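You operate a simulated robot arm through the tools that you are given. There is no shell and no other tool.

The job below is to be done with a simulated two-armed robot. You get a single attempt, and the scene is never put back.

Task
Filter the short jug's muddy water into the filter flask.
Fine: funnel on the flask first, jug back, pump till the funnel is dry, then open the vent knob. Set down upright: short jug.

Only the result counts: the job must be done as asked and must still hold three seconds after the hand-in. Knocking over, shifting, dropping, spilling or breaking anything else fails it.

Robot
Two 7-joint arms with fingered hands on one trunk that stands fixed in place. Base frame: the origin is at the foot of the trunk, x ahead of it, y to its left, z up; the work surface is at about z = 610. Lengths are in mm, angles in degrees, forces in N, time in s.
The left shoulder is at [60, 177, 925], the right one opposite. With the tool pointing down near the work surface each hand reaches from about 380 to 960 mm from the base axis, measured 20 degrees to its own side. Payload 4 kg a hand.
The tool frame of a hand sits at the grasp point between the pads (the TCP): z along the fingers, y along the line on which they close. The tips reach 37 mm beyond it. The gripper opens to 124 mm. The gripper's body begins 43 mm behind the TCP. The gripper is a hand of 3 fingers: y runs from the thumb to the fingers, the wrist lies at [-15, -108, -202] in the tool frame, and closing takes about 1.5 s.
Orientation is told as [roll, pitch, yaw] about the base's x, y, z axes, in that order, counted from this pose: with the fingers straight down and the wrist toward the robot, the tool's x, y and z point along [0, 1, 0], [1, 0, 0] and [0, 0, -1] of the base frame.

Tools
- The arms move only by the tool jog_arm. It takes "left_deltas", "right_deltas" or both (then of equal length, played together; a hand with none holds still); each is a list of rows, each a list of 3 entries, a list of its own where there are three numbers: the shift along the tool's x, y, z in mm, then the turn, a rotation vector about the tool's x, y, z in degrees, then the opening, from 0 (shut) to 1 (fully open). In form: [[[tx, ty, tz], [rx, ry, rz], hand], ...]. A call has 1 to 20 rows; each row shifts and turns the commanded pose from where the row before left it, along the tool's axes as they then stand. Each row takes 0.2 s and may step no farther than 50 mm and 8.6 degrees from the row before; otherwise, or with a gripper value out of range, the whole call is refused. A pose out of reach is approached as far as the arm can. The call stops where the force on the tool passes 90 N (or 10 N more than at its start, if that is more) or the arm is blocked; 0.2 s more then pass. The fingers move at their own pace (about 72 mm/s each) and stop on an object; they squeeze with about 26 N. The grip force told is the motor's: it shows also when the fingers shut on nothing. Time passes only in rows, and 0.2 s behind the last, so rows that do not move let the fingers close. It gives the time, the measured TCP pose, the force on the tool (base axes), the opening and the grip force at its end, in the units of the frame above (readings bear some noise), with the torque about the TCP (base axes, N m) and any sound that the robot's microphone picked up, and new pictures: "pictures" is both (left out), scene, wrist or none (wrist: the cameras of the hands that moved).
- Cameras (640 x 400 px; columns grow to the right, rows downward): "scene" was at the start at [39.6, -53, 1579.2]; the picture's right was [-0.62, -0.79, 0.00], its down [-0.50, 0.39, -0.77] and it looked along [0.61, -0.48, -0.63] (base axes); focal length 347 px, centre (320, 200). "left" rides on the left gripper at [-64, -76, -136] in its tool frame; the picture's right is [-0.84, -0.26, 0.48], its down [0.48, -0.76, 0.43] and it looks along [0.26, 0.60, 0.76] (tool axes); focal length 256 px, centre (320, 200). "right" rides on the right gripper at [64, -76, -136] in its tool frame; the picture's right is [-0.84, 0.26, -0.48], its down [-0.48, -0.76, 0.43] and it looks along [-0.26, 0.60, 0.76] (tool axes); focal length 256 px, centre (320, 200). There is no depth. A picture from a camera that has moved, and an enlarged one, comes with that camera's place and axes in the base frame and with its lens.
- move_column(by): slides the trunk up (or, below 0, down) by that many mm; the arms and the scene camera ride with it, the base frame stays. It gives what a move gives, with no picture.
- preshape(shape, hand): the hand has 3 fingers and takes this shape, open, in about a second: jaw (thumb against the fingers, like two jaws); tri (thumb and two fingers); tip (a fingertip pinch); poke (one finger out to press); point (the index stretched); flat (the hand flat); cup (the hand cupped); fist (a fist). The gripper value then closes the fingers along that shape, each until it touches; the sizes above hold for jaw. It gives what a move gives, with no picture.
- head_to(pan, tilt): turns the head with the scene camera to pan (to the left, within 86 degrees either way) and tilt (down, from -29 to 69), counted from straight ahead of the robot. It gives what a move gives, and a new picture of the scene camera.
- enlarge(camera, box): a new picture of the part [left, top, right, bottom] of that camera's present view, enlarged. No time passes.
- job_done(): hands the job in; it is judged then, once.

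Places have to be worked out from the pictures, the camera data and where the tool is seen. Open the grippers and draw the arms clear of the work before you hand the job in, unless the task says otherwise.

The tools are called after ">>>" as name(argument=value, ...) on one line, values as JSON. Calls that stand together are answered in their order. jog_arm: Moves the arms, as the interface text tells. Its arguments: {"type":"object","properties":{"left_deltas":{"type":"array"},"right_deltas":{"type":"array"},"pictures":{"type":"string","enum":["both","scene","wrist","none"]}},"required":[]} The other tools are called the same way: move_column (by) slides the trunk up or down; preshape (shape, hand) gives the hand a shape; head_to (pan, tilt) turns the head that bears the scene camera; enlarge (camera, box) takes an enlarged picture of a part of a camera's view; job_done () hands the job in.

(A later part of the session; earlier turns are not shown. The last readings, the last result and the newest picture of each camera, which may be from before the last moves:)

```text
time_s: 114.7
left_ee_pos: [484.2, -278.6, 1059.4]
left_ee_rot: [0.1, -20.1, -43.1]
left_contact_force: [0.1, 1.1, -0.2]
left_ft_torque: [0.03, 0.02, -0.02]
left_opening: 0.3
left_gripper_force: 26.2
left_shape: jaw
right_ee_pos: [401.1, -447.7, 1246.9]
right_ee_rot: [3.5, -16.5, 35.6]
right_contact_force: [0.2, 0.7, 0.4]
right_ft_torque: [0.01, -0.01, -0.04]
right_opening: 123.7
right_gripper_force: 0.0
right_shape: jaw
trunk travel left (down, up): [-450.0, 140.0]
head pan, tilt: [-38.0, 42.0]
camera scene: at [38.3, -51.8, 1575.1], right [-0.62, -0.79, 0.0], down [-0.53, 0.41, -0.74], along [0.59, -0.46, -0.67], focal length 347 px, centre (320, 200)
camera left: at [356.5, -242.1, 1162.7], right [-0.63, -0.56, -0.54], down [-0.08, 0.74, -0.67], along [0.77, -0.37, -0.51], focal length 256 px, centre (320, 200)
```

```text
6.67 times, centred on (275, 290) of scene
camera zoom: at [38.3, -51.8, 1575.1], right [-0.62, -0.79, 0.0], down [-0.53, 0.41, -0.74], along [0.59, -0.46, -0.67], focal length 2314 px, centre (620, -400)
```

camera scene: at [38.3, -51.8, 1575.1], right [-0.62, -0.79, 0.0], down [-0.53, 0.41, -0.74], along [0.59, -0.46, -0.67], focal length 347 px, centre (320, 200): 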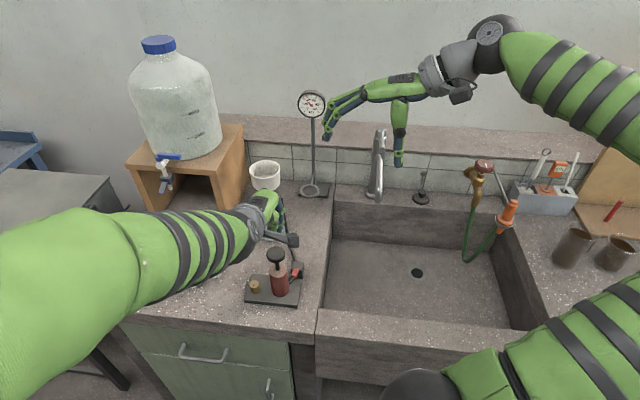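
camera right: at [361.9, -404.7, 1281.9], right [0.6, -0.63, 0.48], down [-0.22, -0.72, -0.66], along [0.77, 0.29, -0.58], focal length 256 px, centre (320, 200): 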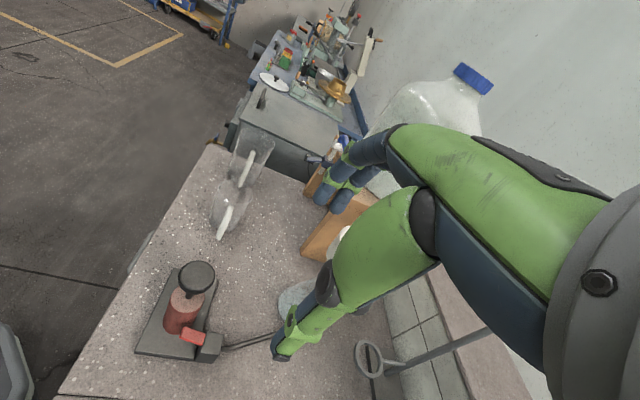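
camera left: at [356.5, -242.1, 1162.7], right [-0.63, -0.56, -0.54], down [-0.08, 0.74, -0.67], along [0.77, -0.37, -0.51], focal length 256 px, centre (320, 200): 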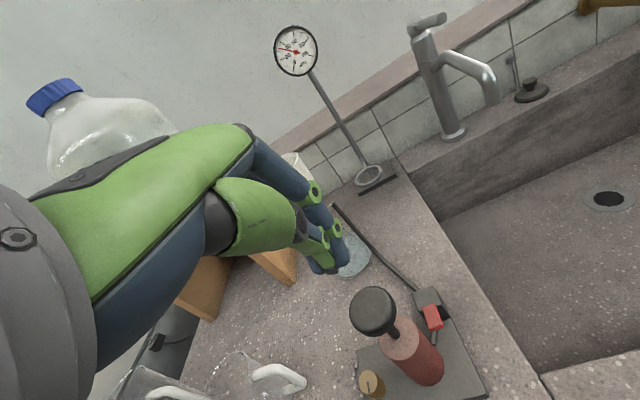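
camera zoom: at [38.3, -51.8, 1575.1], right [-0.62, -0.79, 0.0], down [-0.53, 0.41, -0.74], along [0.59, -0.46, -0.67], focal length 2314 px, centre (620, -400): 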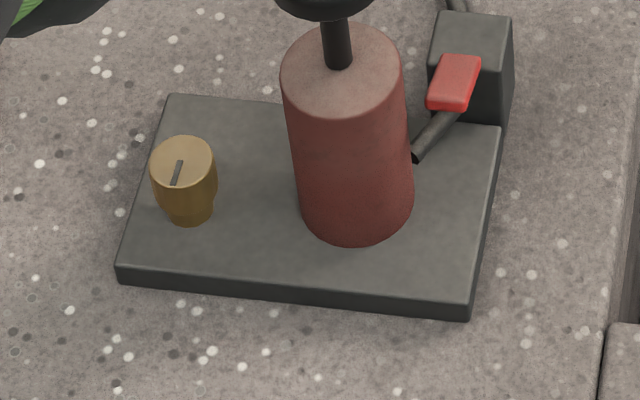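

The funnel is dry and the gauge is holding about 33 kPa. Now the vent knob near (540,-232): I'll reduce the hand's tilt to −10°, half-open the fingers and hover over it.

>>> jog_arm(left_deltas=[[[0, 0, 0], [5, 0, 0], 0.2], [[0, 0, 0], [5, 0, 0], 0.4], [[36, 3.15, 0.55], [0, 0, 0], 0.5], [[36, 3.15, 0.55], [0, 0, 0], 0.5], [[0, -7.8, 44.3], [0, 0, 0], 0.5], [[0, -7.8, 44.3], [0, 0, 0], 0.5], [[0, 0, 0], [0, 0, 0], 0.5]], pictures="both")

>>> enlarge(camera="left", box=[240, 180, 440, 380])

>>> enlarge(camera="right", box=[160, 180, 280, 320])

>>> enlarge(camera="scene", box=[220, 220, 320, 320])

```text
time_s: 116.3
left_ee_pos: [538.4, -229.9, 970.1]
left_ee_rot: [0.2, -10.1, -43.1]
left_contact_force: [0.4, 0.0, -0.3]
left_ft_torque: [0.03, 0.0, -0.01]
left_opening: 61.8
left_gripper_force: 0.0
left_shape: jaw
right_ee_pos: [401.0, -447.8, 1246.0]
right_ee_rot: [3.5, -16.4, 35.6]
right_contact_force: [-0.3, -0.1, 0.3]
right_ft_torque: [0.0, 0.02, -0.03]
right_opening: 123.6
right_gripper_force: 0.0
right_shape: jaw
trunk travel left (down, up): [-450.0, 140.0]
head pan, tilt: [-38.0, 42.0]
camera scene: at [38.0, -51.7, 1575.2], right [-0.62, -0.79, 0.0], down [-0.53, 0.41, -0.74], along [0.59, -0.46, -0.67], focal length 347 px, centre (320, 200)
camera left: at [424.5, -207.3, 1090.8], right [-0.69, -0.5, -0.52], down [-0.16, 0.81, -0.56], along [0.7, -0.31, -0.64], focal length 256 px, centre (320, 200)
```

scene: 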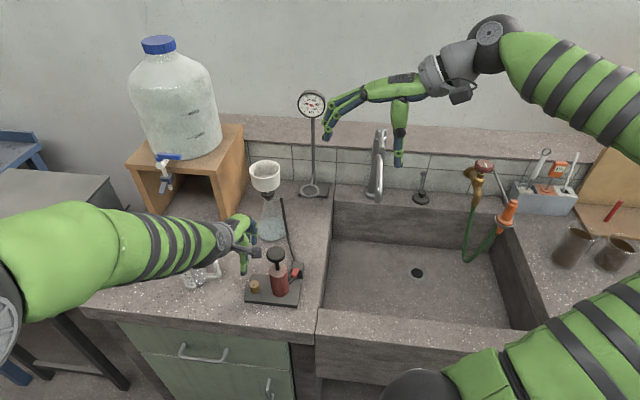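
left: 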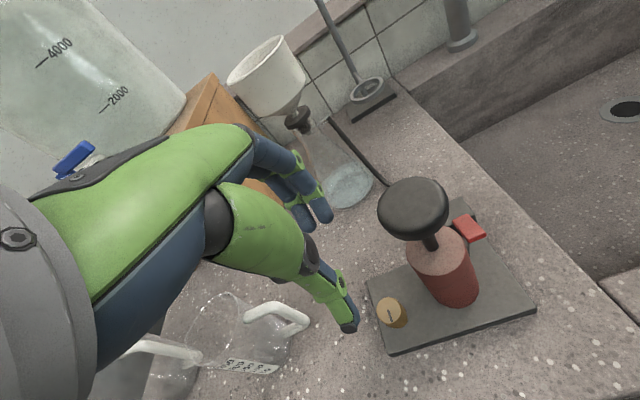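

```text
2.00 times, centred on (340, 280) of left
camera zoom: at [424.5, -207.3, 1090.8], right [-0.69, -0.5, -0.52], down [-0.16, 0.81, -0.56], along [0.7, -0.31, -0.64], focal length 512 px, centre (280, 40)
```

zoom: 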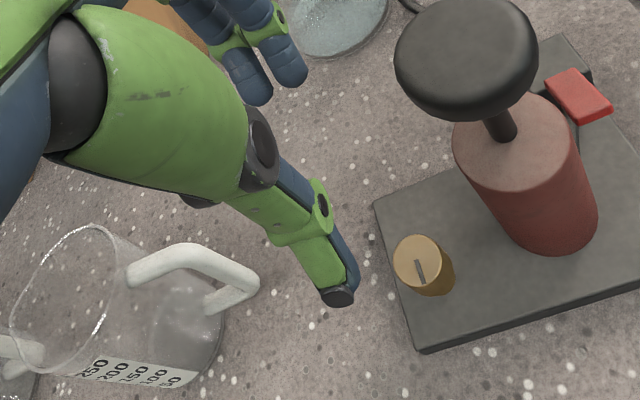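

```text
2.86 times, centred on (220, 250) of right
camera zoom: at [277.7, -466.3, 1360.5], right [0.6, -0.63, 0.48], down [-0.22, -0.72, -0.66], along [0.77, 0.29, -0.58], focal length 731 px, centre (606, 57)
```

zoom: 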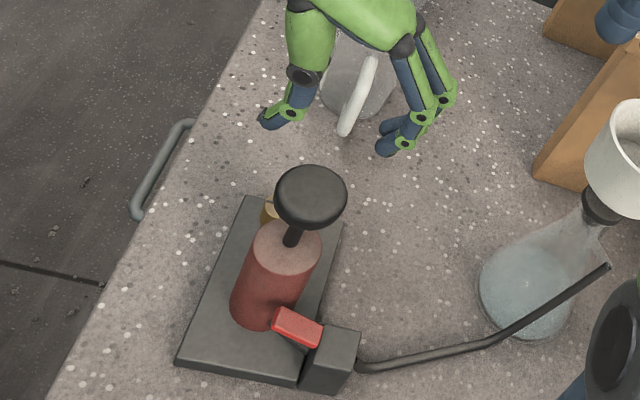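

```text
4.00 times, centred on (270, 270) of scene
camera zoom: at [38.0, -51.7, 1575.2], right [-0.62, -0.79, 0.0], down [-0.53, 0.41, -0.74], along [0.59, -0.46, -0.67], focal length 1389 px, centre (520, -80)
```

zoom: 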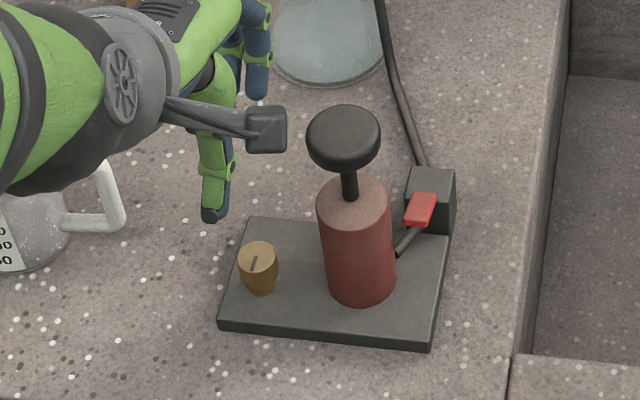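

The vent knob's center computes to (539.5,-231), with its top near z≈829. I'll shift the grasp center onto it and go down partway.

>>> jog_arm(left_deltas=[[[-3.1, -1.4, -0.2], [0, 0, 0], 0.5], [[0, -6.1, 34.5], [0, 0, 0], 0.5], [[0, -6.1, 34.5], [0, 0, 0], 0.5], [[0, 0, 0], [0, 0, 0], 0.5]], pictures="both")

>>> enlarge(camera="left", box=[240, 180, 440, 380])

>>> enlarge(camera="right", box=[160, 180, 280, 320])

>>> enlarge(camera="scene", box=[220, 220, 320, 320])

```text
time_s: 117.3
left_ee_pos: [533.7, -231.9, 899.4]
left_ee_rot: [0.1, -10.0, -43.2]
left_contact_force: [0.1, -0.5, -0.3]
left_ft_torque: [0.01, -0.03, 0.0]
left_opening: 61.7
left_gripper_force: 0.0
left_shape: jaw
right_ee_pos: [401.7, -446.9, 1247.0]
right_ee_rot: [3.4, -16.4, 35.5]
right_contact_force: [-0.8, -0.4, -0.3]
right_ft_torque: [-0.03, 0.03, -0.01]
right_opening: 123.5
right_gripper_force: 0.1
right_shape: jaw
trunk travel left (down, up): [-450.0, 140.0]
head pan, tilt: [-38.0, 42.0]
camera scene: at [38.1, -51.7, 1575.2], right [-0.62, -0.79, 0.0], down [-0.53, 0.41, -0.74], along [0.59, -0.46, -0.67], focal length 347 px, centre (320, 200)
camera left: at [420.6, -208.4, 1021.2], right [-0.69, -0.5, -0.52], down [-0.16, 0.81, -0.56], along [0.7, -0.31, -0.64], focal length 256 px, centre (320, 200)
```

scene: 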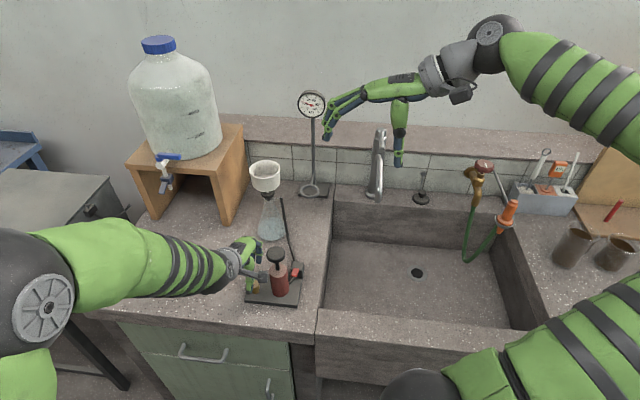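
left: 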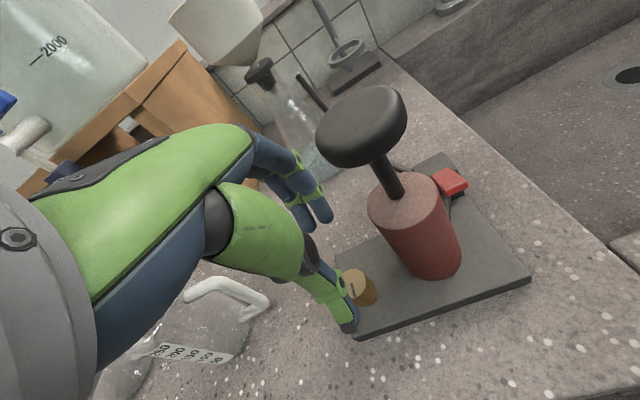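

```text
2.00 times, centred on (340, 280) of left
camera zoom: at [420.6, -208.4, 1021.2], right [-0.69, -0.5, -0.52], down [-0.16, 0.81, -0.56], along [0.7, -0.31, -0.64], focal length 512 px, centre (280, 40)
```

zoom: 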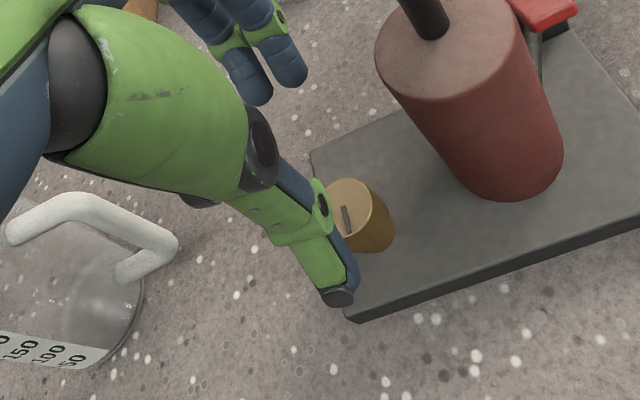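

```text
2.86 times, centred on (220, 250) of right
camera zoom: at [277.8, -466.3, 1360.5], right [0.6, -0.63, 0.48], down [-0.22, -0.72, -0.66], along [0.77, 0.29, -0.58], focal length 731 px, centre (606, 57)
```

zoom: 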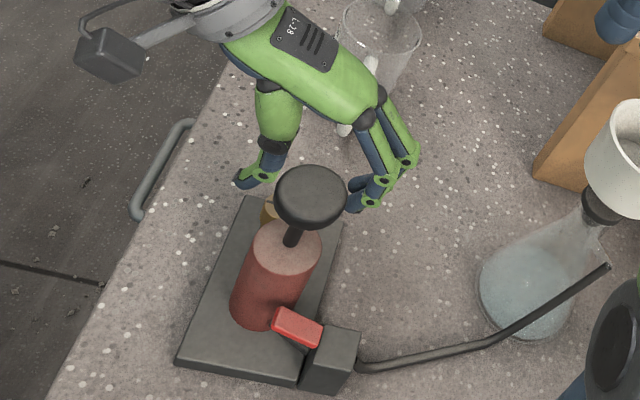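

```text
4.00 times, centred on (270, 270) of scene
camera zoom: at [38.1, -51.7, 1575.2], right [-0.62, -0.79, 0.0], down [-0.53, 0.41, -0.74], along [0.59, -0.46, -0.67], focal length 1389 px, centre (520, -80)
```

zoom: 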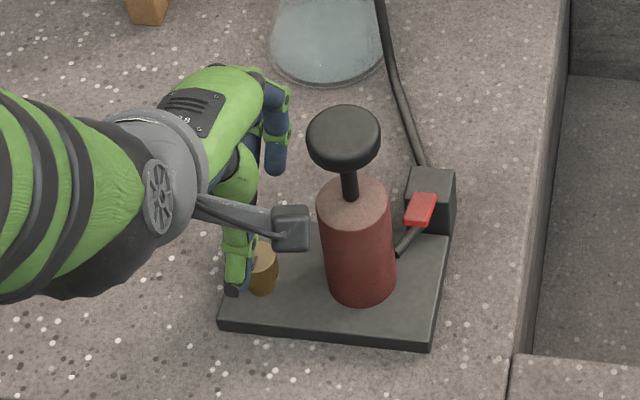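

Alignment is within about 2 mm. I'll lower so the fingertips straddle the knob, stopping just above the plate.

>>> jog_arm(left_deltas=[[[2, 1, 0.2], [0, 0, 0], 0.5], [[0, -4.2, 23.6], [0, 0, 0], 0.5], [[0, -4, 22.6], [0, 0, 0], 0.5], [[0, 0, 0], [0, 0, 0], 0.5]], pictures="wrist")

>>> enlarge(camera="left", box=[240, 180, 440, 380])

>>> enlarge(camera="right", box=[160, 180, 280, 320])

>>> enlarge(camera="scene", box=[220, 230, 300, 320])

```text
time_s: 118.3
left_ee_pos: [536.6, -228.3, 850.6]
left_ee_rot: [0.1, -9.9, -43.2]
left_contact_force: [-4.1, 4.8, 9.1]
left_ft_torque: [0.35, 0.36, -0.03]
left_opening: 65.9
left_gripper_force: 0.1
left_shape: jaw
right_ee_pos: [401.6, -447.4, 1245.9]
right_ee_rot: [3.5, -16.4, 35.5]
right_contact_force: [0.0, -0.6, 0.2]
right_ft_torque: [0.0, 0.0, -0.02]
right_opening: 123.5
right_gripper_force: 0.0
right_shape: jaw
trunk travel left (down, up): [-450.0, 140.0]
head pan, tilt: [-38.0, 42.0]
camera left: at [422.7, -206.1, 972.2], right [-0.7, -0.49, -0.52], down [-0.16, 0.81, -0.56], along [0.7, -0.3, -0.65], focal length 256 px, centre (320, 200)
```

left: 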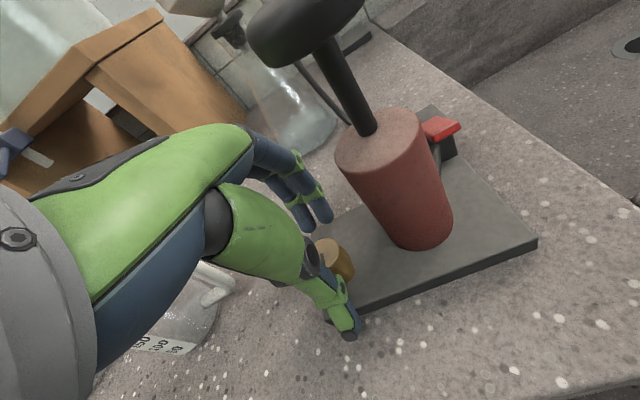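

```text
2.00 times, centred on (340, 280) of left
camera zoom: at [422.7, -206.1, 972.2], right [-0.7, -0.49, -0.52], down [-0.16, 0.81, -0.56], along [0.7, -0.3, -0.65], focal length 512 px, centre (280, 40)
```

zoom: 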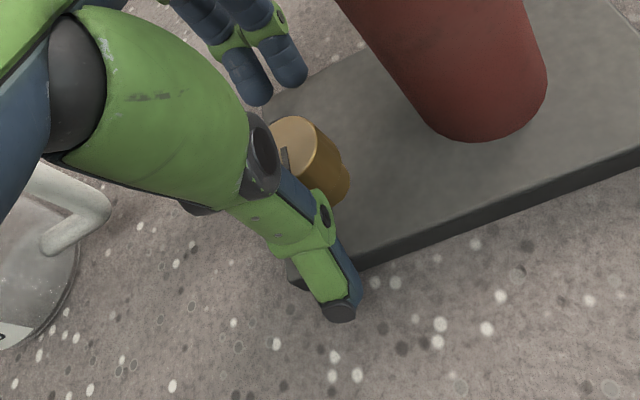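

```text
2.86 times, centred on (220, 250) of right
camera zoom: at [277.4, -466.0, 1360.5], right [0.6, -0.63, 0.49], down [-0.22, -0.72, -0.66], along [0.77, 0.29, -0.57], focal length 731 px, centre (606, 57)
```

zoom: 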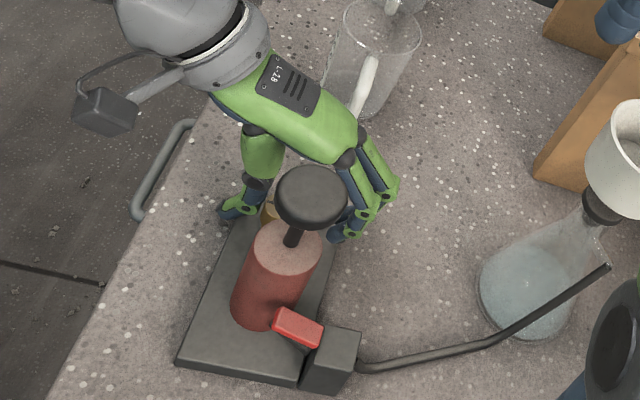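

```text
4.44 times, centred on (260, 275) of scene
camera zoom: at [37.6, -51.3, 1575.1], right [-0.62, -0.79, 0.0], down [-0.53, 0.41, -0.74], along [0.59, -0.46, -0.67], focal length 1543 px, centre (587, -133)
```

zoom: 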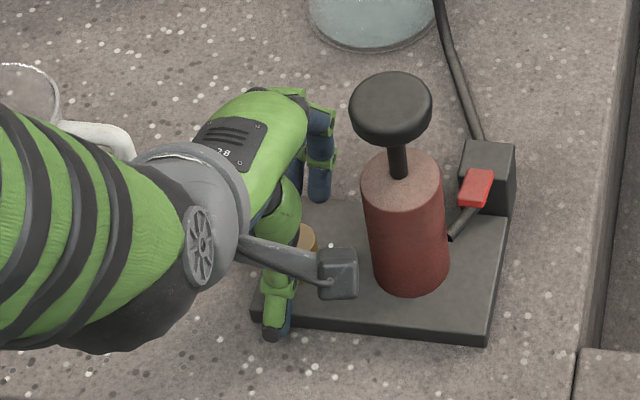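

The thumb touched the plate's edge, since the −10° tilt leaves it lower than the fingers. I'll raise 14 mm, level the tilt to 0° so both sides are even, and recenter.

>>> jog_arm(left_deltas=[[[0, 2.4, -13.8], [0, 0, 0], 0.5], [[0, 0, 0], [5, 0, 0], 0.5], [[0, 0, 0], [5, 0, 0], 0.5], [[-1.9, 5.4, 0], [0, 0, 0], 0.45], [[0, 0, 0], [0, 0, 0], 0.45]], pictures="wrist")

>>> enlarge(camera="left", box=[240, 180, 440, 380])

>>> enlarge(camera="right", box=[160, 180, 280, 320])

>>> enlarge(camera="scene", box=[220, 230, 300, 320])

```text
time_s: 119.5
left_ee_pos: [541.0, -234.9, 865.2]
left_ee_rot: [-0.1, 0.0, -43.0]
left_contact_force: [-0.3, 1.1, -0.8]
left_ft_torque: [0.04, 0.02, 0.0]
left_opening: 56.6
left_gripper_force: 0.1
left_shape: jaw
right_ee_pos: [403.5, -448.8, 1246.8]
right_ee_rot: [3.5, -16.4, 35.5]
right_contact_force: [-0.2, -0.3, 0.1]
right_ft_torque: [-0.02, -0.01, 0.01]
right_opening: 123.7
right_gripper_force: 0.2
right_shape: jaw
trunk travel left (down, up): [-450.0, 140.0]
head pan, tilt: [-38.0, 42.0]
camera left: at [442.9, -227.7, 1002.9], right [-0.76, -0.44, -0.48], down [-0.22, 0.87, -0.43], along [0.61, -0.22, -0.76], focal length 256 px, centre (320, 200)
```

left: 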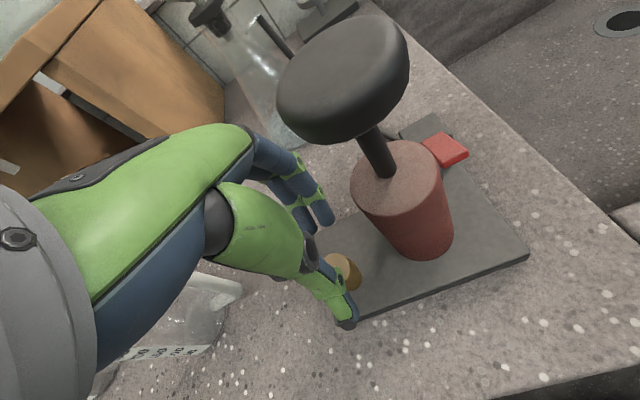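

```text
2.00 times, centred on (340, 280) of left
camera zoom: at [442.9, -227.7, 1002.9], right [-0.76, -0.44, -0.48], down [-0.22, 0.87, -0.43], along [0.61, -0.22, -0.76], focal length 512 px, centre (280, 40)
```

zoom: 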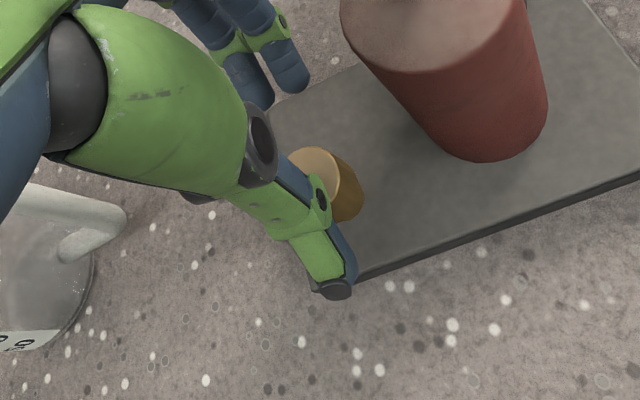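

```text
2.86 times, centred on (220, 250) of right
camera zoom: at [277.9, -466.3, 1360.4], right [0.6, -0.63, 0.48], down [-0.22, -0.72, -0.66], along [0.76, 0.29, -0.58], focal length 731 px, centre (606, 57)
```

zoom: 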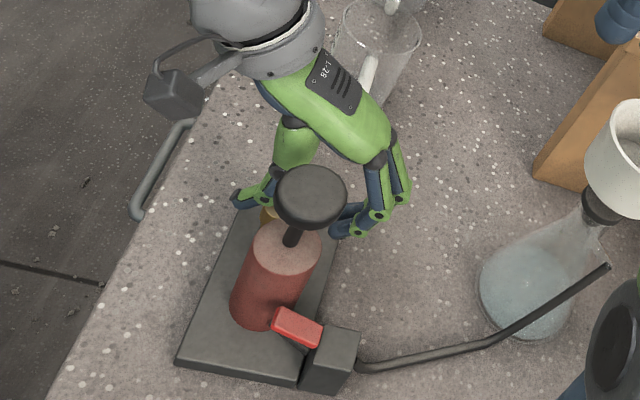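

```text
4.44 times, centred on (260, 275) of scene
camera zoom: at [38.2, -51.7, 1575.1], right [-0.62, -0.79, 0.0], down [-0.53, 0.41, -0.74], along [0.59, -0.46, -0.67], focal length 1543 px, centre (587, -133)
```

zoom: 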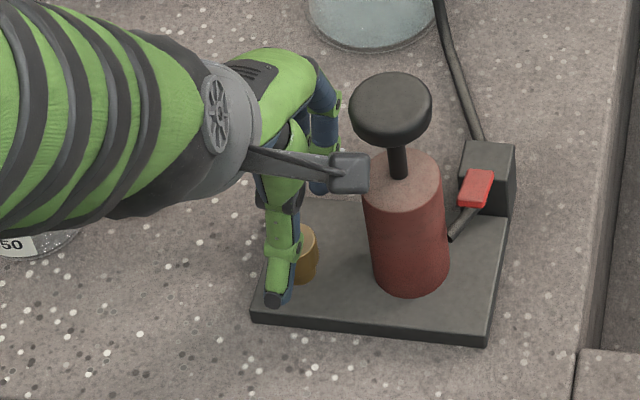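

The knob sits between the fingertips as wanted. I'll lower 16 mm and check for contact.

>>> jog_arm(left_deltas=[[[0, 0, 8], [0, 0, 0], 0.45], [[0, 0, 8], [0, 0, 0], 0.45], [[0, 0, 0], [0, 0, 0], 0.45]], pictures="none")

>>> enlarge(camera="left", box=[240, 180, 440, 380])

>>> enlarge(camera="scene", box=[220, 230, 300, 320])

```text
time_s: 120.3
left_ee_pos: [539.3, -236.2, 858.6]
left_ee_rot: [0.1, -0.9, -43.1]
left_contact_force: [-3.5, 4.1, 60.0]
left_ft_torque: [0.95, 1.14, -0.01]
left_opening: 61.0
left_gripper_force: 0.0
left_shape: jaw
right_ee_pos: [398.0, -445.6, 1249.0]
right_ee_rot: [3.3, -16.4, 35.6]
right_contact_force: [0.6, -0.6, 0.1]
right_ft_torque: [-0.01, 0.03, 0.04]
right_opening: 123.7
right_gripper_force: 0.0
right_shape: jaw
trunk travel left (down, up): [-450.0, 140.0]
head pan, tilt: [-38.0, 42.0]
```

```text
2.00 times, centred on (340, 280) of left
camera zoom: at [441.2, -228.0, 993.9], right [-0.75, -0.44, -0.49], down [-0.22, 0.87, -0.45], along [0.62, -0.23, -0.75], focal length 512 px, centre (280, 40)
```

zoom: 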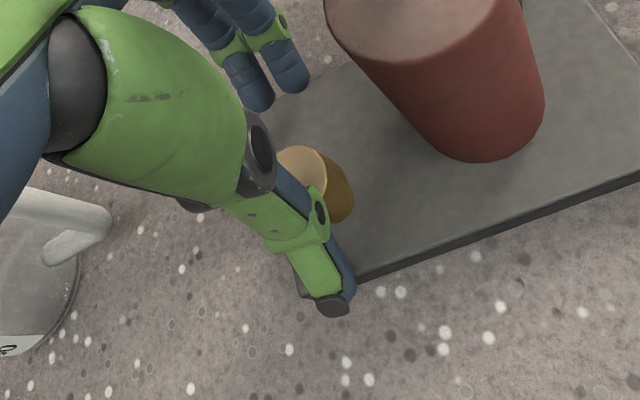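

```text
4.44 times, centred on (260, 275) of scene
camera zoom: at [33.9, -49.7, 1576.1], right [-0.62, -0.79, 0.0], down [-0.53, 0.41, -0.75], along [0.59, -0.46, -0.67], focal length 1543 px, centre (587, -133)
```

zoom: 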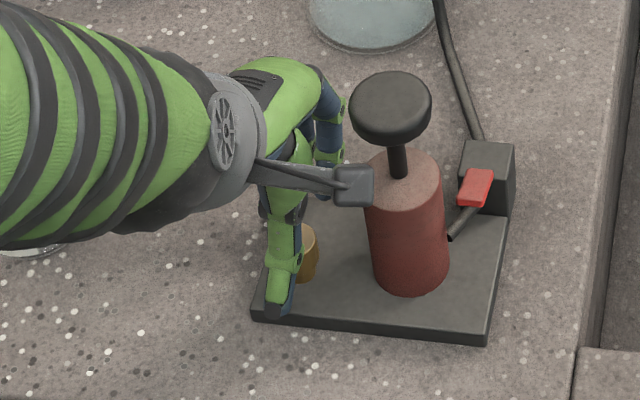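

The thumb is standing on the plate with 60 N, so the plate's top is higher than I thought (about z≈820). I'll raise 14 mm right away.

>>> jog_arm(left_deltas=[[[0, 0, -14], [0, 0, 0], 0.45], [[0, 0, 0], [0, 0, 0], 0.45]], pictures="none")

>>> enlarge(camera="left", box=[240, 180, 440, 380])

>>> enlarge(camera="right", box=[160, 180, 280, 320])

>>> enlarge(camera="scene", box=[220, 230, 300, 320])

```text
time_s: 120.9
left_ee_pos: [539.7, -233.3, 860.1]
left_ee_rot: [0.0, 0.4, -43.1]
left_contact_force: [-1.4, 1.1, 1.5]
left_ft_torque: [0.04, 0.03, -0.01]
left_opening: 57.0
left_gripper_force: 0.1
left_shape: jaw
right_ee_pos: [402.0, -446.6, 1245.1]
right_ee_rot: [3.5, -16.4, 35.5]
right_contact_force: [-0.3, -0.3, -0.3]
right_ft_torque: [0.01, -0.02, 0.0]
right_opening: 123.7
right_gripper_force: 0.0
right_shape: jaw
trunk travel left (down, up): [-450.0, 140.0]
head pan, tilt: [-38.0, 42.0]
```

```text
2.00 times, centred on (340, 280) of left
camera zoom: at [442.2, -226.7, 998.1], right [-0.76, -0.43, -0.48], down [-0.23, 0.87, -0.43], along [0.61, -0.22, -0.76], focal length 512 px, centre (280, 40)
```

zoom: 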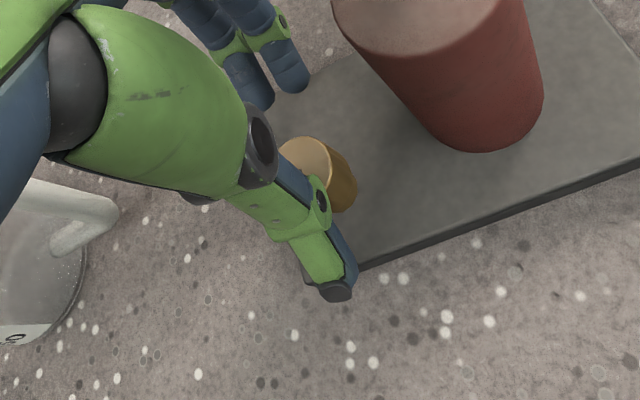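

```text
2.86 times, centred on (220, 250) of right
camera zoom: at [277.9, -466.4, 1359.8], right [0.6, -0.63, 0.48], down [-0.22, -0.72, -0.66], along [0.77, 0.29, -0.58], focal length 731 px, centre (606, 57)
```

zoom: 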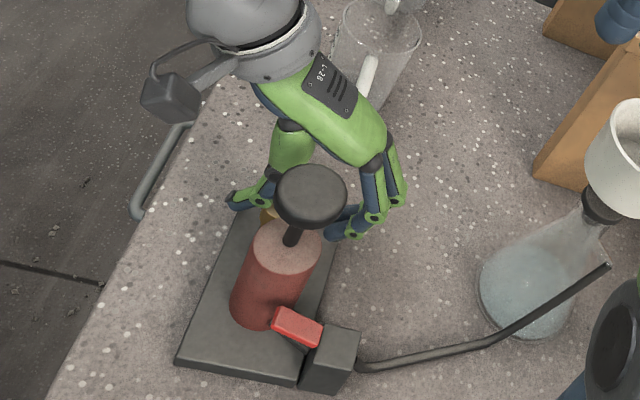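

```text
4.44 times, centred on (260, 275) of scene
camera zoom: at [38.2, -51.8, 1574.5], right [-0.62, -0.79, 0.0], down [-0.53, 0.41, -0.74], along [0.59, -0.46, -0.67], focal length 1543 px, centre (587, -133)
```

zoom: 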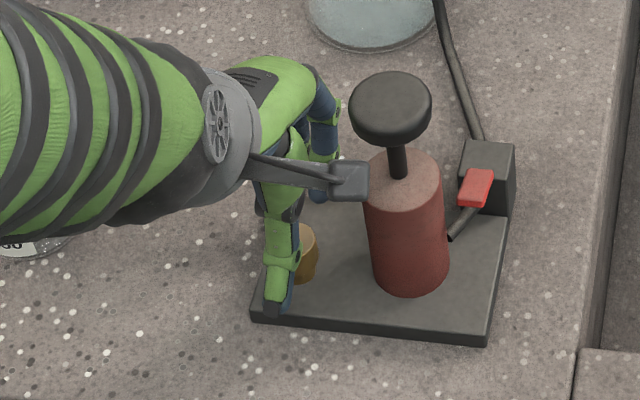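

Re-triangulating, the vent knob's center is (533,-230.5), top z≈844, on a plate at about 820. I'll shift the hand about (−4,−5) mm and close on it.

>>> jog_arm(left_deltas=[[[-4.1, -5.0, -1], [0, 0, 0], 0.45], [[0, 0, 0], [0, 0, 0], 0.45]], pictures="none")

>>> jog_arm(left_deltas=[[[0, 0, 0], [0, 0, 0], 0.3], [[0, 0, 0], [0, 0, 0], 0.2], [[0, 0, 0], [0, 0, 0], 0.1], [[0, 0, 0], [0, 0, 0], 0], [[0, 0, 0], [0, 0, 0], 0], [[0, 0, 0], [0, 0, 0], 0]], pictures="wrist")

>>> enlarge(camera="left", box=[240, 180, 440, 380])

>>> enlarge(camera="scene", box=[220, 230, 300, 320])

```text
time_s: 121.5
left_ee_pos: [534.5, -234.1, 864.8]
left_ee_rot: [0.1, 0.0, -43.1]
left_contact_force: [0.1, 0.3, 0.9]
left_ft_torque: [0.02, -0.03, -0.03]
left_opening: 56.0
left_gripper_force: 0.1
left_shape: jaw
right_ee_pos: [402.3, -446.3, 1245.8]
right_ee_rot: [3.5, -16.5, 35.6]
right_contact_force: [-1.0, 0.2, 0.0]
right_ft_torque: [0.0, -0.02, 0.02]
right_opening: 123.7
right_gripper_force: 0.0
right_shape: jaw
trunk travel left (down, up): [-450.0, 140.0]
head pan, tilt: [-38.0, 42.0]
```

```text
time_s: 122.9
left_ee_pos: [533.7, -235.2, 865.6]
left_ee_rot: [0.1, -0.1, -43.0]
left_contact_force: [-3.9, 1.1, 4.6]
left_ft_torque: [-0.04, -0.03, 0.01]
left_opening: 23.2
left_gripper_force: 25.6
left_shape: jaw
right_ee_pos: [402.0, -446.9, 1246.2]
right_ee_rot: [3.5, -16.4, 35.5]
right_contact_force: [0.8, -0.5, -0.1]
right_ft_torque: [0.0, -0.04, -0.03]
right_opening: 123.7
right_gripper_force: 0.0
right_shape: jaw
trunk travel left (down, up): [-450.0, 140.0]
head pan, tilt: [-38.0, 42.0]
camera left: at [436.2, -227.4, 1002.9], right [-0.76, -0.44, -0.48], down [-0.22, 0.87, -0.44], along [0.61, -0.22, -0.76], focal length 256 px, centre (320, 200)
```

left: 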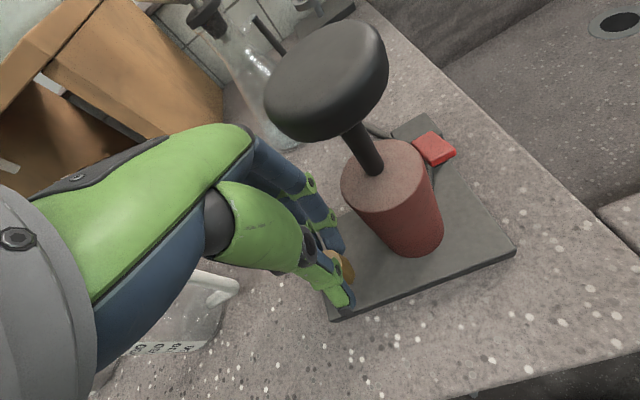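

```text
2.00 times, centred on (340, 280) of left
camera zoom: at [436.2, -227.4, 1002.9], right [-0.76, -0.44, -0.48], down [-0.22, 0.87, -0.44], along [0.61, -0.22, -0.76], focal length 512 px, centre (280, 40)
```

zoom: 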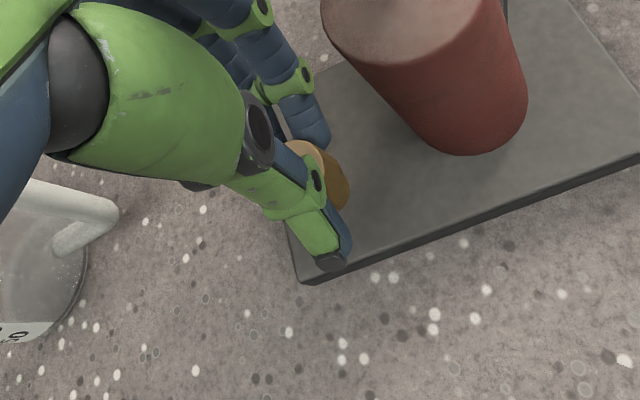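

```text
4.44 times, centred on (260, 275) of scene
camera zoom: at [37.6, -51.6, 1575.2], right [-0.62, -0.79, 0.0], down [-0.53, 0.41, -0.74], along [0.59, -0.46, -0.67], focal length 1543 px, centre (587, -133)
```

zoom: 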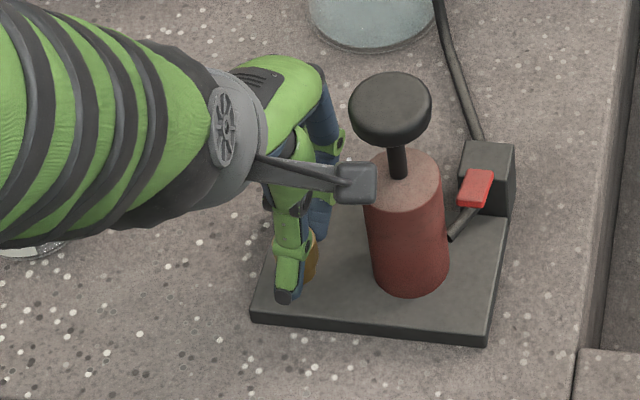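

The knob is gripped (23 mm, 26 N). I'll turn it 15° counter-clockwise, pivoting about the knob, and watch torque and gauge.

>>> jog_arm(left_deltas=[[[0.32, 0.25, 0], [0, 0, -5], 0], [[0.32, 0.25, 0], [0, 0, -5], 0], [[0.32, 0.25, 0], [0, 0, -5], 0], [[0, 0, 0], [0, 0, 0], 0]], pictures="none")

>>> enlarge(camera="left", box=[240, 180, 440, 380])

>>> enlarge(camera="scene", box=[220, 230, 300, 320])

>>> enlarge(camera="scene", box=[290, 80, 335, 120])

```text
time_s: 123.9
left_ee_pos: [535.0, -234.2, 865.9]
left_ee_rot: [0.0, -0.2, -28.1]
left_contact_force: [-2.3, 1.7, 8.7]
left_ft_torque: [0.02, -0.09, 0.0]
left_opening: 23.0
left_gripper_force: 26.2
left_shape: jaw
right_ee_pos: [400.1, -446.9, 1246.6]
right_ee_rot: [3.5, -16.4, 35.5]
right_contact_force: [0.3, -0.6, -0.3]
right_ft_torque: [0.0, 0.01, -0.03]
right_opening: 123.8
right_gripper_force: 0.0
right_shape: jaw
trunk travel left (down, up): [-450.0, 140.0]
head pan, tilt: [-38.0, 42.0]
```

```text
2.00 times, centred on (340, 280) of left
camera zoom: at [438.9, -252.4, 1002.8], right [-0.62, -0.62, -0.48], down [-0.44, 0.78, -0.44], along [0.65, -0.06, -0.76], focal length 512 px, centre (280, 40)
```

zoom: 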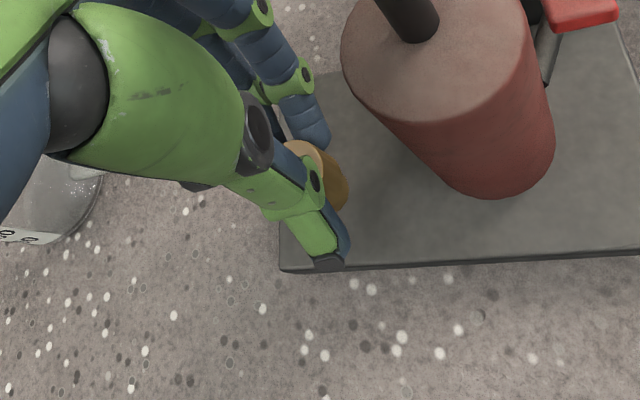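

```text
4.44 times, centred on (260, 275) of scene
camera zoom: at [37.4, -51.5, 1575.2], right [-0.62, -0.79, 0.0], down [-0.53, 0.41, -0.74], along [0.59, -0.46, -0.67], focal length 1543 px, centre (587, -133)
```

zoom: 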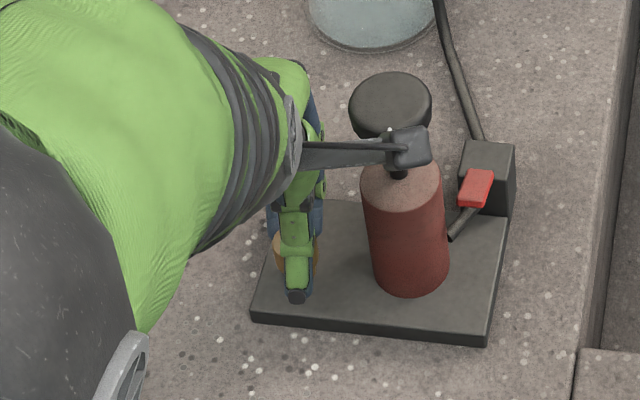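

```text
10.00 times, centred on (312, 100) of scene
camera zoom: at [37.4, -51.5, 1575.2], right [-0.62, -0.79, 0.0], down [-0.53, 0.41, -0.74], along [0.59, -0.46, -0.67], focal length 3471 px, centre (395, 1200)
```

zoom: 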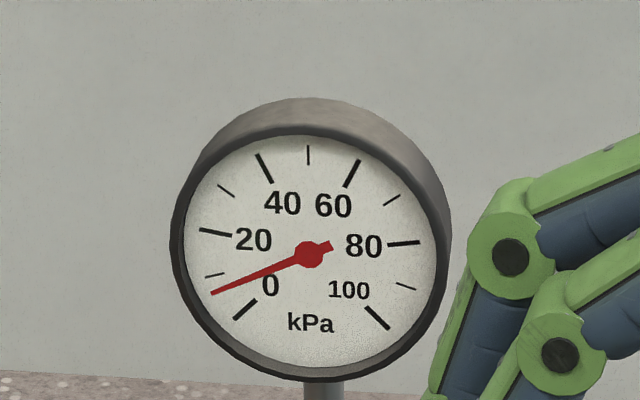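

The torque is near zero and the gauge is falling (7 kPa), so the knob is turning this way. I'll turn another 18°.

>>> jog_arm(left_deltas=[[[0.3, 0.23, 0], [0, 0, -4.5], 0], [[0.3, 0.23, 0], [0, 0, -4.5], 0], [[0.3, 0.23, 0], [0, 0, -4.5], 0], [[0.3, 0.23, 0], [0, 0, -4.5], 0], [[0, 0, 0], [0, 0, 0], 0]], pictures="none")

>>> enlarge(camera="left", box=[240, 180, 440, 380])

>>> enlarge(camera="scene", box=[290, 80, 335, 120])

>>> enlarge(camera="scene", box=[220, 230, 300, 320])

```text
time_s: 125.1
left_ee_pos: [535.9, -232.9, 865.9]
left_ee_rot: [0.1, -0.1, -10.2]
left_contact_force: [-4.9, 4.3, 11.8]
left_ft_torque: [0.14, 0.04, 0.01]
left_opening: 23.0
left_gripper_force: 25.8
left_shape: jaw
right_ee_pos: [400.0, -445.9, 1246.9]
right_ee_rot: [3.5, -16.5, 35.5]
right_contact_force: [0.6, 0.5, 0.0]
right_ft_torque: [-0.01, -0.01, 0.01]
right_opening: 123.7
right_gripper_force: 0.1
right_shape: jaw
trunk travel left (down, up): [-450.0, 140.0]
head pan, tilt: [-38.0, 42.0]
```

```text
2.00 times, centred on (340, 280) of left
camera zoom: at [451.0, -280.3, 1002.7], right [-0.4, -0.78, -0.48], down [-0.66, 0.61, -0.44], along [0.63, 0.15, -0.76], focal length 512 px, centre (280, 40)
```

zoom: 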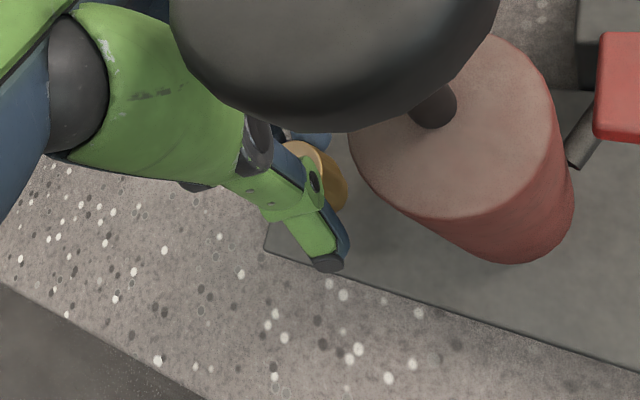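

```text
10.00 times, centred on (312, 100) of scene
camera zoom: at [37.0, -51.2, 1575.2], right [-0.62, -0.79, 0.0], down [-0.53, 0.41, -0.74], along [0.59, -0.46, -0.67], focal length 3471 px, centre (395, 1200)
```

zoom: 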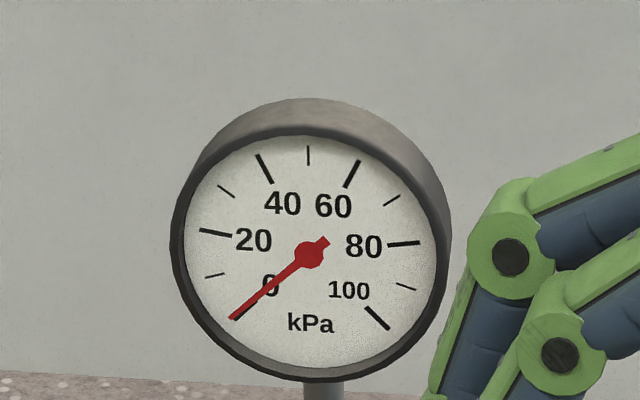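

```text
4.44 times, centred on (260, 275) of scene
camera zoom: at [37.0, -51.2, 1575.2], right [-0.62, -0.79, 0.0], down [-0.53, 0.41, -0.74], along [0.59, -0.46, -0.67], focal length 1543 px, centre (587, -133)
```

zoom: 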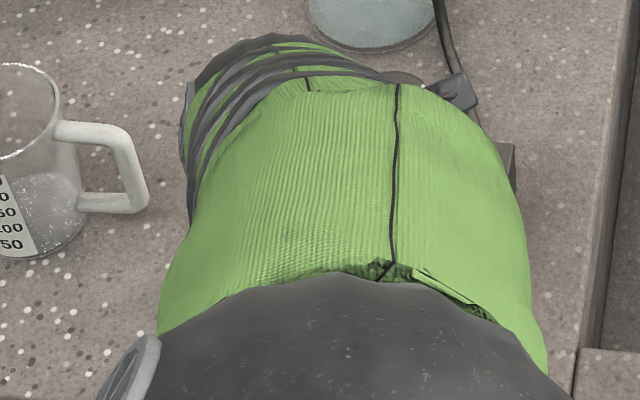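

The gauge is now at zero. I'll release the knob, raise the hand and look at the pointer to see how far the knob has turned.

>>> jog_arm(left_deltas=[[[0, 0, 0], [0, 0, 0], 0.3], [[0, 0, 0], [0, 0, 0], 0.4], [[0, 0, 0], [0, 0, 0], 0.4], [[0, 0, -15], [0, 0, 0], 0.4], [[0, 0, -35], [0, 0, 0], 0.4], [[0, 0, -40], [0, 0, 0], 0.4], [[0, 0, 0], [0, 0, 8], 0.4], [[0, 0, 0], [0, 0, 8], 0.4], [[0, 0, 0], [0, 0, 8], 0.4], [[0, 0, 0], [0, 0, 8], 0.4], [[0, 0, 0], [0, 0, 8], 0.4], [[0, 0, 0], [0, 0, 8], 0.4], [[0, 0, 0], [0, 0, 8], 0.4], [[0, 0, 0], [0, 0, 0], 0.4]], pictures="both")

>>> enlarge(camera="left", box=[280, 230, 460, 390])

>>> enlarge(camera="scene", box=[220, 230, 320, 320])

```text
time_s: 128.1
left_ee_pos: [536.0, -233.6, 955.4]
left_ee_rot: [0.2, 0.0, -66.2]
left_contact_force: [0.3, 0.3, 1.0]
left_ft_torque: [0.03, 0.02, 0.03]
left_opening: 49.5
left_gripper_force: 0.0
left_shape: jaw
right_ee_pos: [400.9, -447.1, 1246.2]
right_ee_rot: [3.5, -16.4, 35.5]
right_contact_force: [-0.5, -0.3, -0.7]
right_ft_torque: [0.0, 0.01, -0.02]
right_opening: 123.8
right_gripper_force: 0.1
right_shape: jaw
trunk travel left (down, up): [-450.0, 140.0]
head pan, tilt: [-38.0, 42.0]
camera scene: at [38.0, -51.9, 1575.2], right [-0.62, -0.79, 0.0], down [-0.53, 0.41, -0.74], along [0.59, -0.46, -0.67], focal length 347 px, centre (320, 200)
camera left: at [448.1, -187.8, 1092.3], right [-0.87, -0.1, -0.48], down [0.14, 0.89, -0.43], along [0.48, -0.44, -0.76], focal length 256 px, centre (320, 200)
```

scene: 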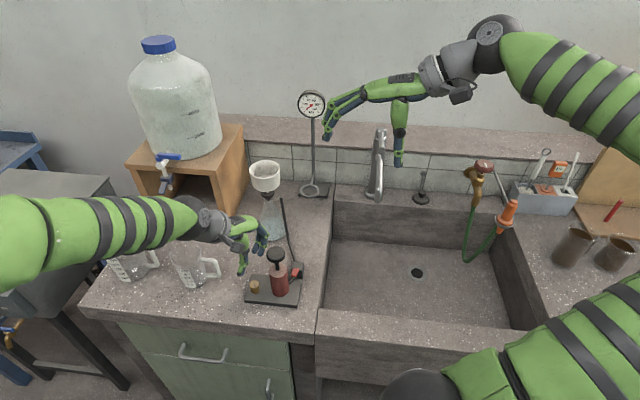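
left: 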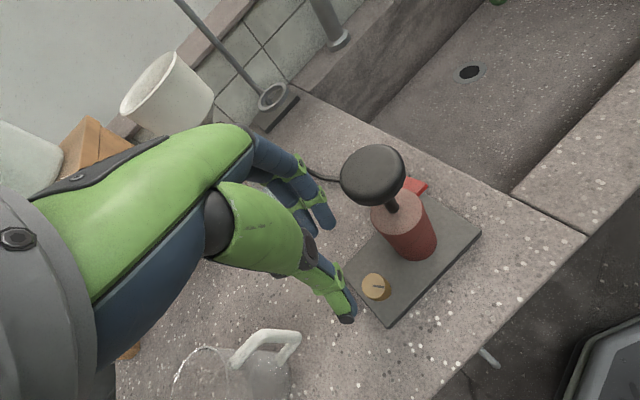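

```text
2.50 times, centred on (370, 310) of left
camera zoom: at [448.1, -187.8, 1092.3], right [-0.87, -0.1, -0.48], down [0.14, 0.89, -0.43], along [0.48, -0.44, -0.76], focal length 640 px, centre (195, -75)
```

zoom: 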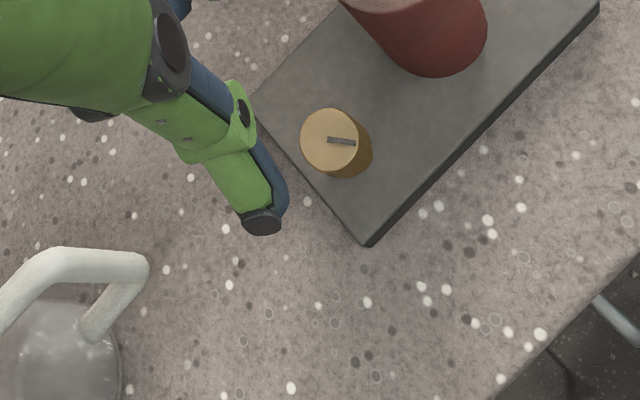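

```text
4.44 times, centred on (270, 275) of scene
camera zoom: at [38.0, -51.9, 1575.2], right [-0.62, -0.79, 0.0], down [-0.53, 0.41, -0.74], along [0.59, -0.46, -0.67], focal length 1543 px, centre (542, -133)
```

zoom: 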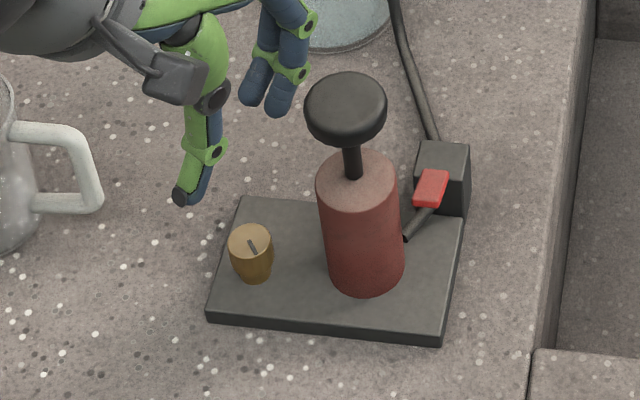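

The pointer has turned counter-clockwise by roughly 45°. I'll regrasp from the −66° yaw to turn it further toward a full quarter turn.

>>> jog_arm(left_deltas=[[[-4.4, -1.3, 0], [0, 0, 0], 0.4], [[0, 0, 30], [0, 0, 0], 0.4], [[0, 0, 30], [0, 0, 0], 0.4], [[0, 0, 20], [0, 0, 0], 0.4], [[0, 0, 9], [0, 0, 0], 0.4], [[0, 0, 0], [0, 0, 0], 0.4]], pictures="wrist")

>>> enlarge(camera="left", box=[280, 200, 440, 360])

>>> enlarge(camera="scene", box=[220, 230, 320, 320])

```text
time_s: 129.5
left_ee_pos: [531.1, -233.9, 867.3]
left_ee_rot: [0.2, 0.1, -66.1]
left_contact_force: [0.1, -0.2, -0.7]
left_ft_torque: [0.0, 0.0, -0.04]
left_opening: 49.4
left_gripper_force: 0.1
left_shape: jaw
right_ee_pos: [401.7, -448.8, 1247.3]
right_ee_rot: [3.5, -16.5, 35.4]
right_contact_force: [-0.3, 0.4, 0.5]
right_ft_torque: [-0.02, 0.0, -0.03]
right_opening: 123.8
right_gripper_force: 0.0
right_shape: jaw
trunk travel left (down, up): [-450.0, 140.0]
head pan, tilt: [-38.0, 42.0]
camera left: at [443.5, -188.2, 1003.7], right [-0.87, -0.1, -0.48], down [0.13, 0.89, -0.43], along [0.48, -0.44, -0.76], focal length 256 px, centre (320, 200)
```

left: 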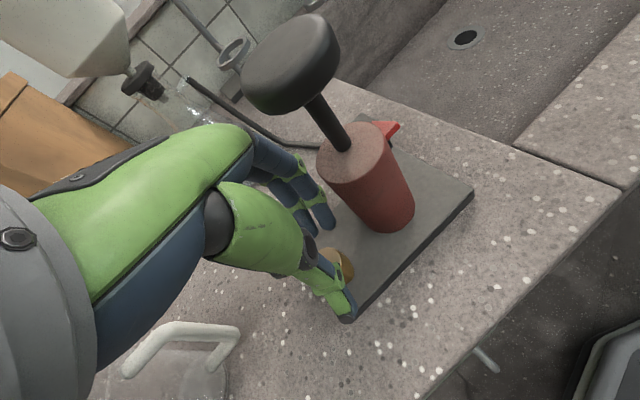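

```text
2.50 times, centred on (360, 280) of left
camera zoom: at [443.5, -188.2, 1003.7], right [-0.87, -0.1, -0.48], down [0.13, 0.89, -0.43], along [0.48, -0.44, -0.76], focal length 640 px, centre (220, 0)
```

zoom: 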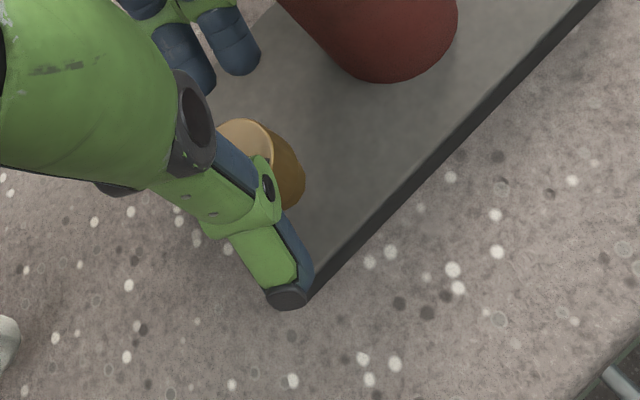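

```text
4.44 times, centred on (270, 275) of scene
camera zoom: at [38.2, -51.7, 1575.1], right [-0.62, -0.79, 0.0], down [-0.53, 0.41, -0.74], along [0.59, -0.46, -0.67], focal length 1543 px, centre (542, -133)
```

zoom: 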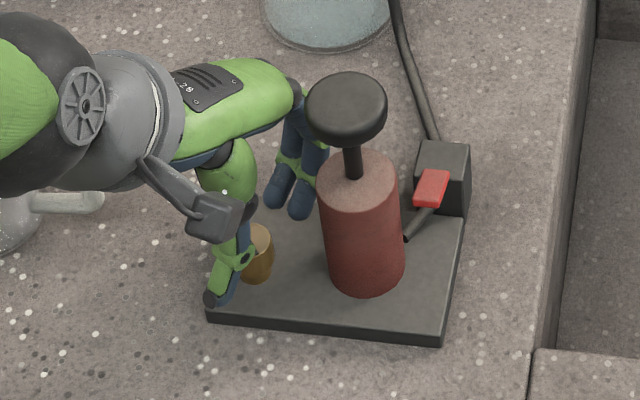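

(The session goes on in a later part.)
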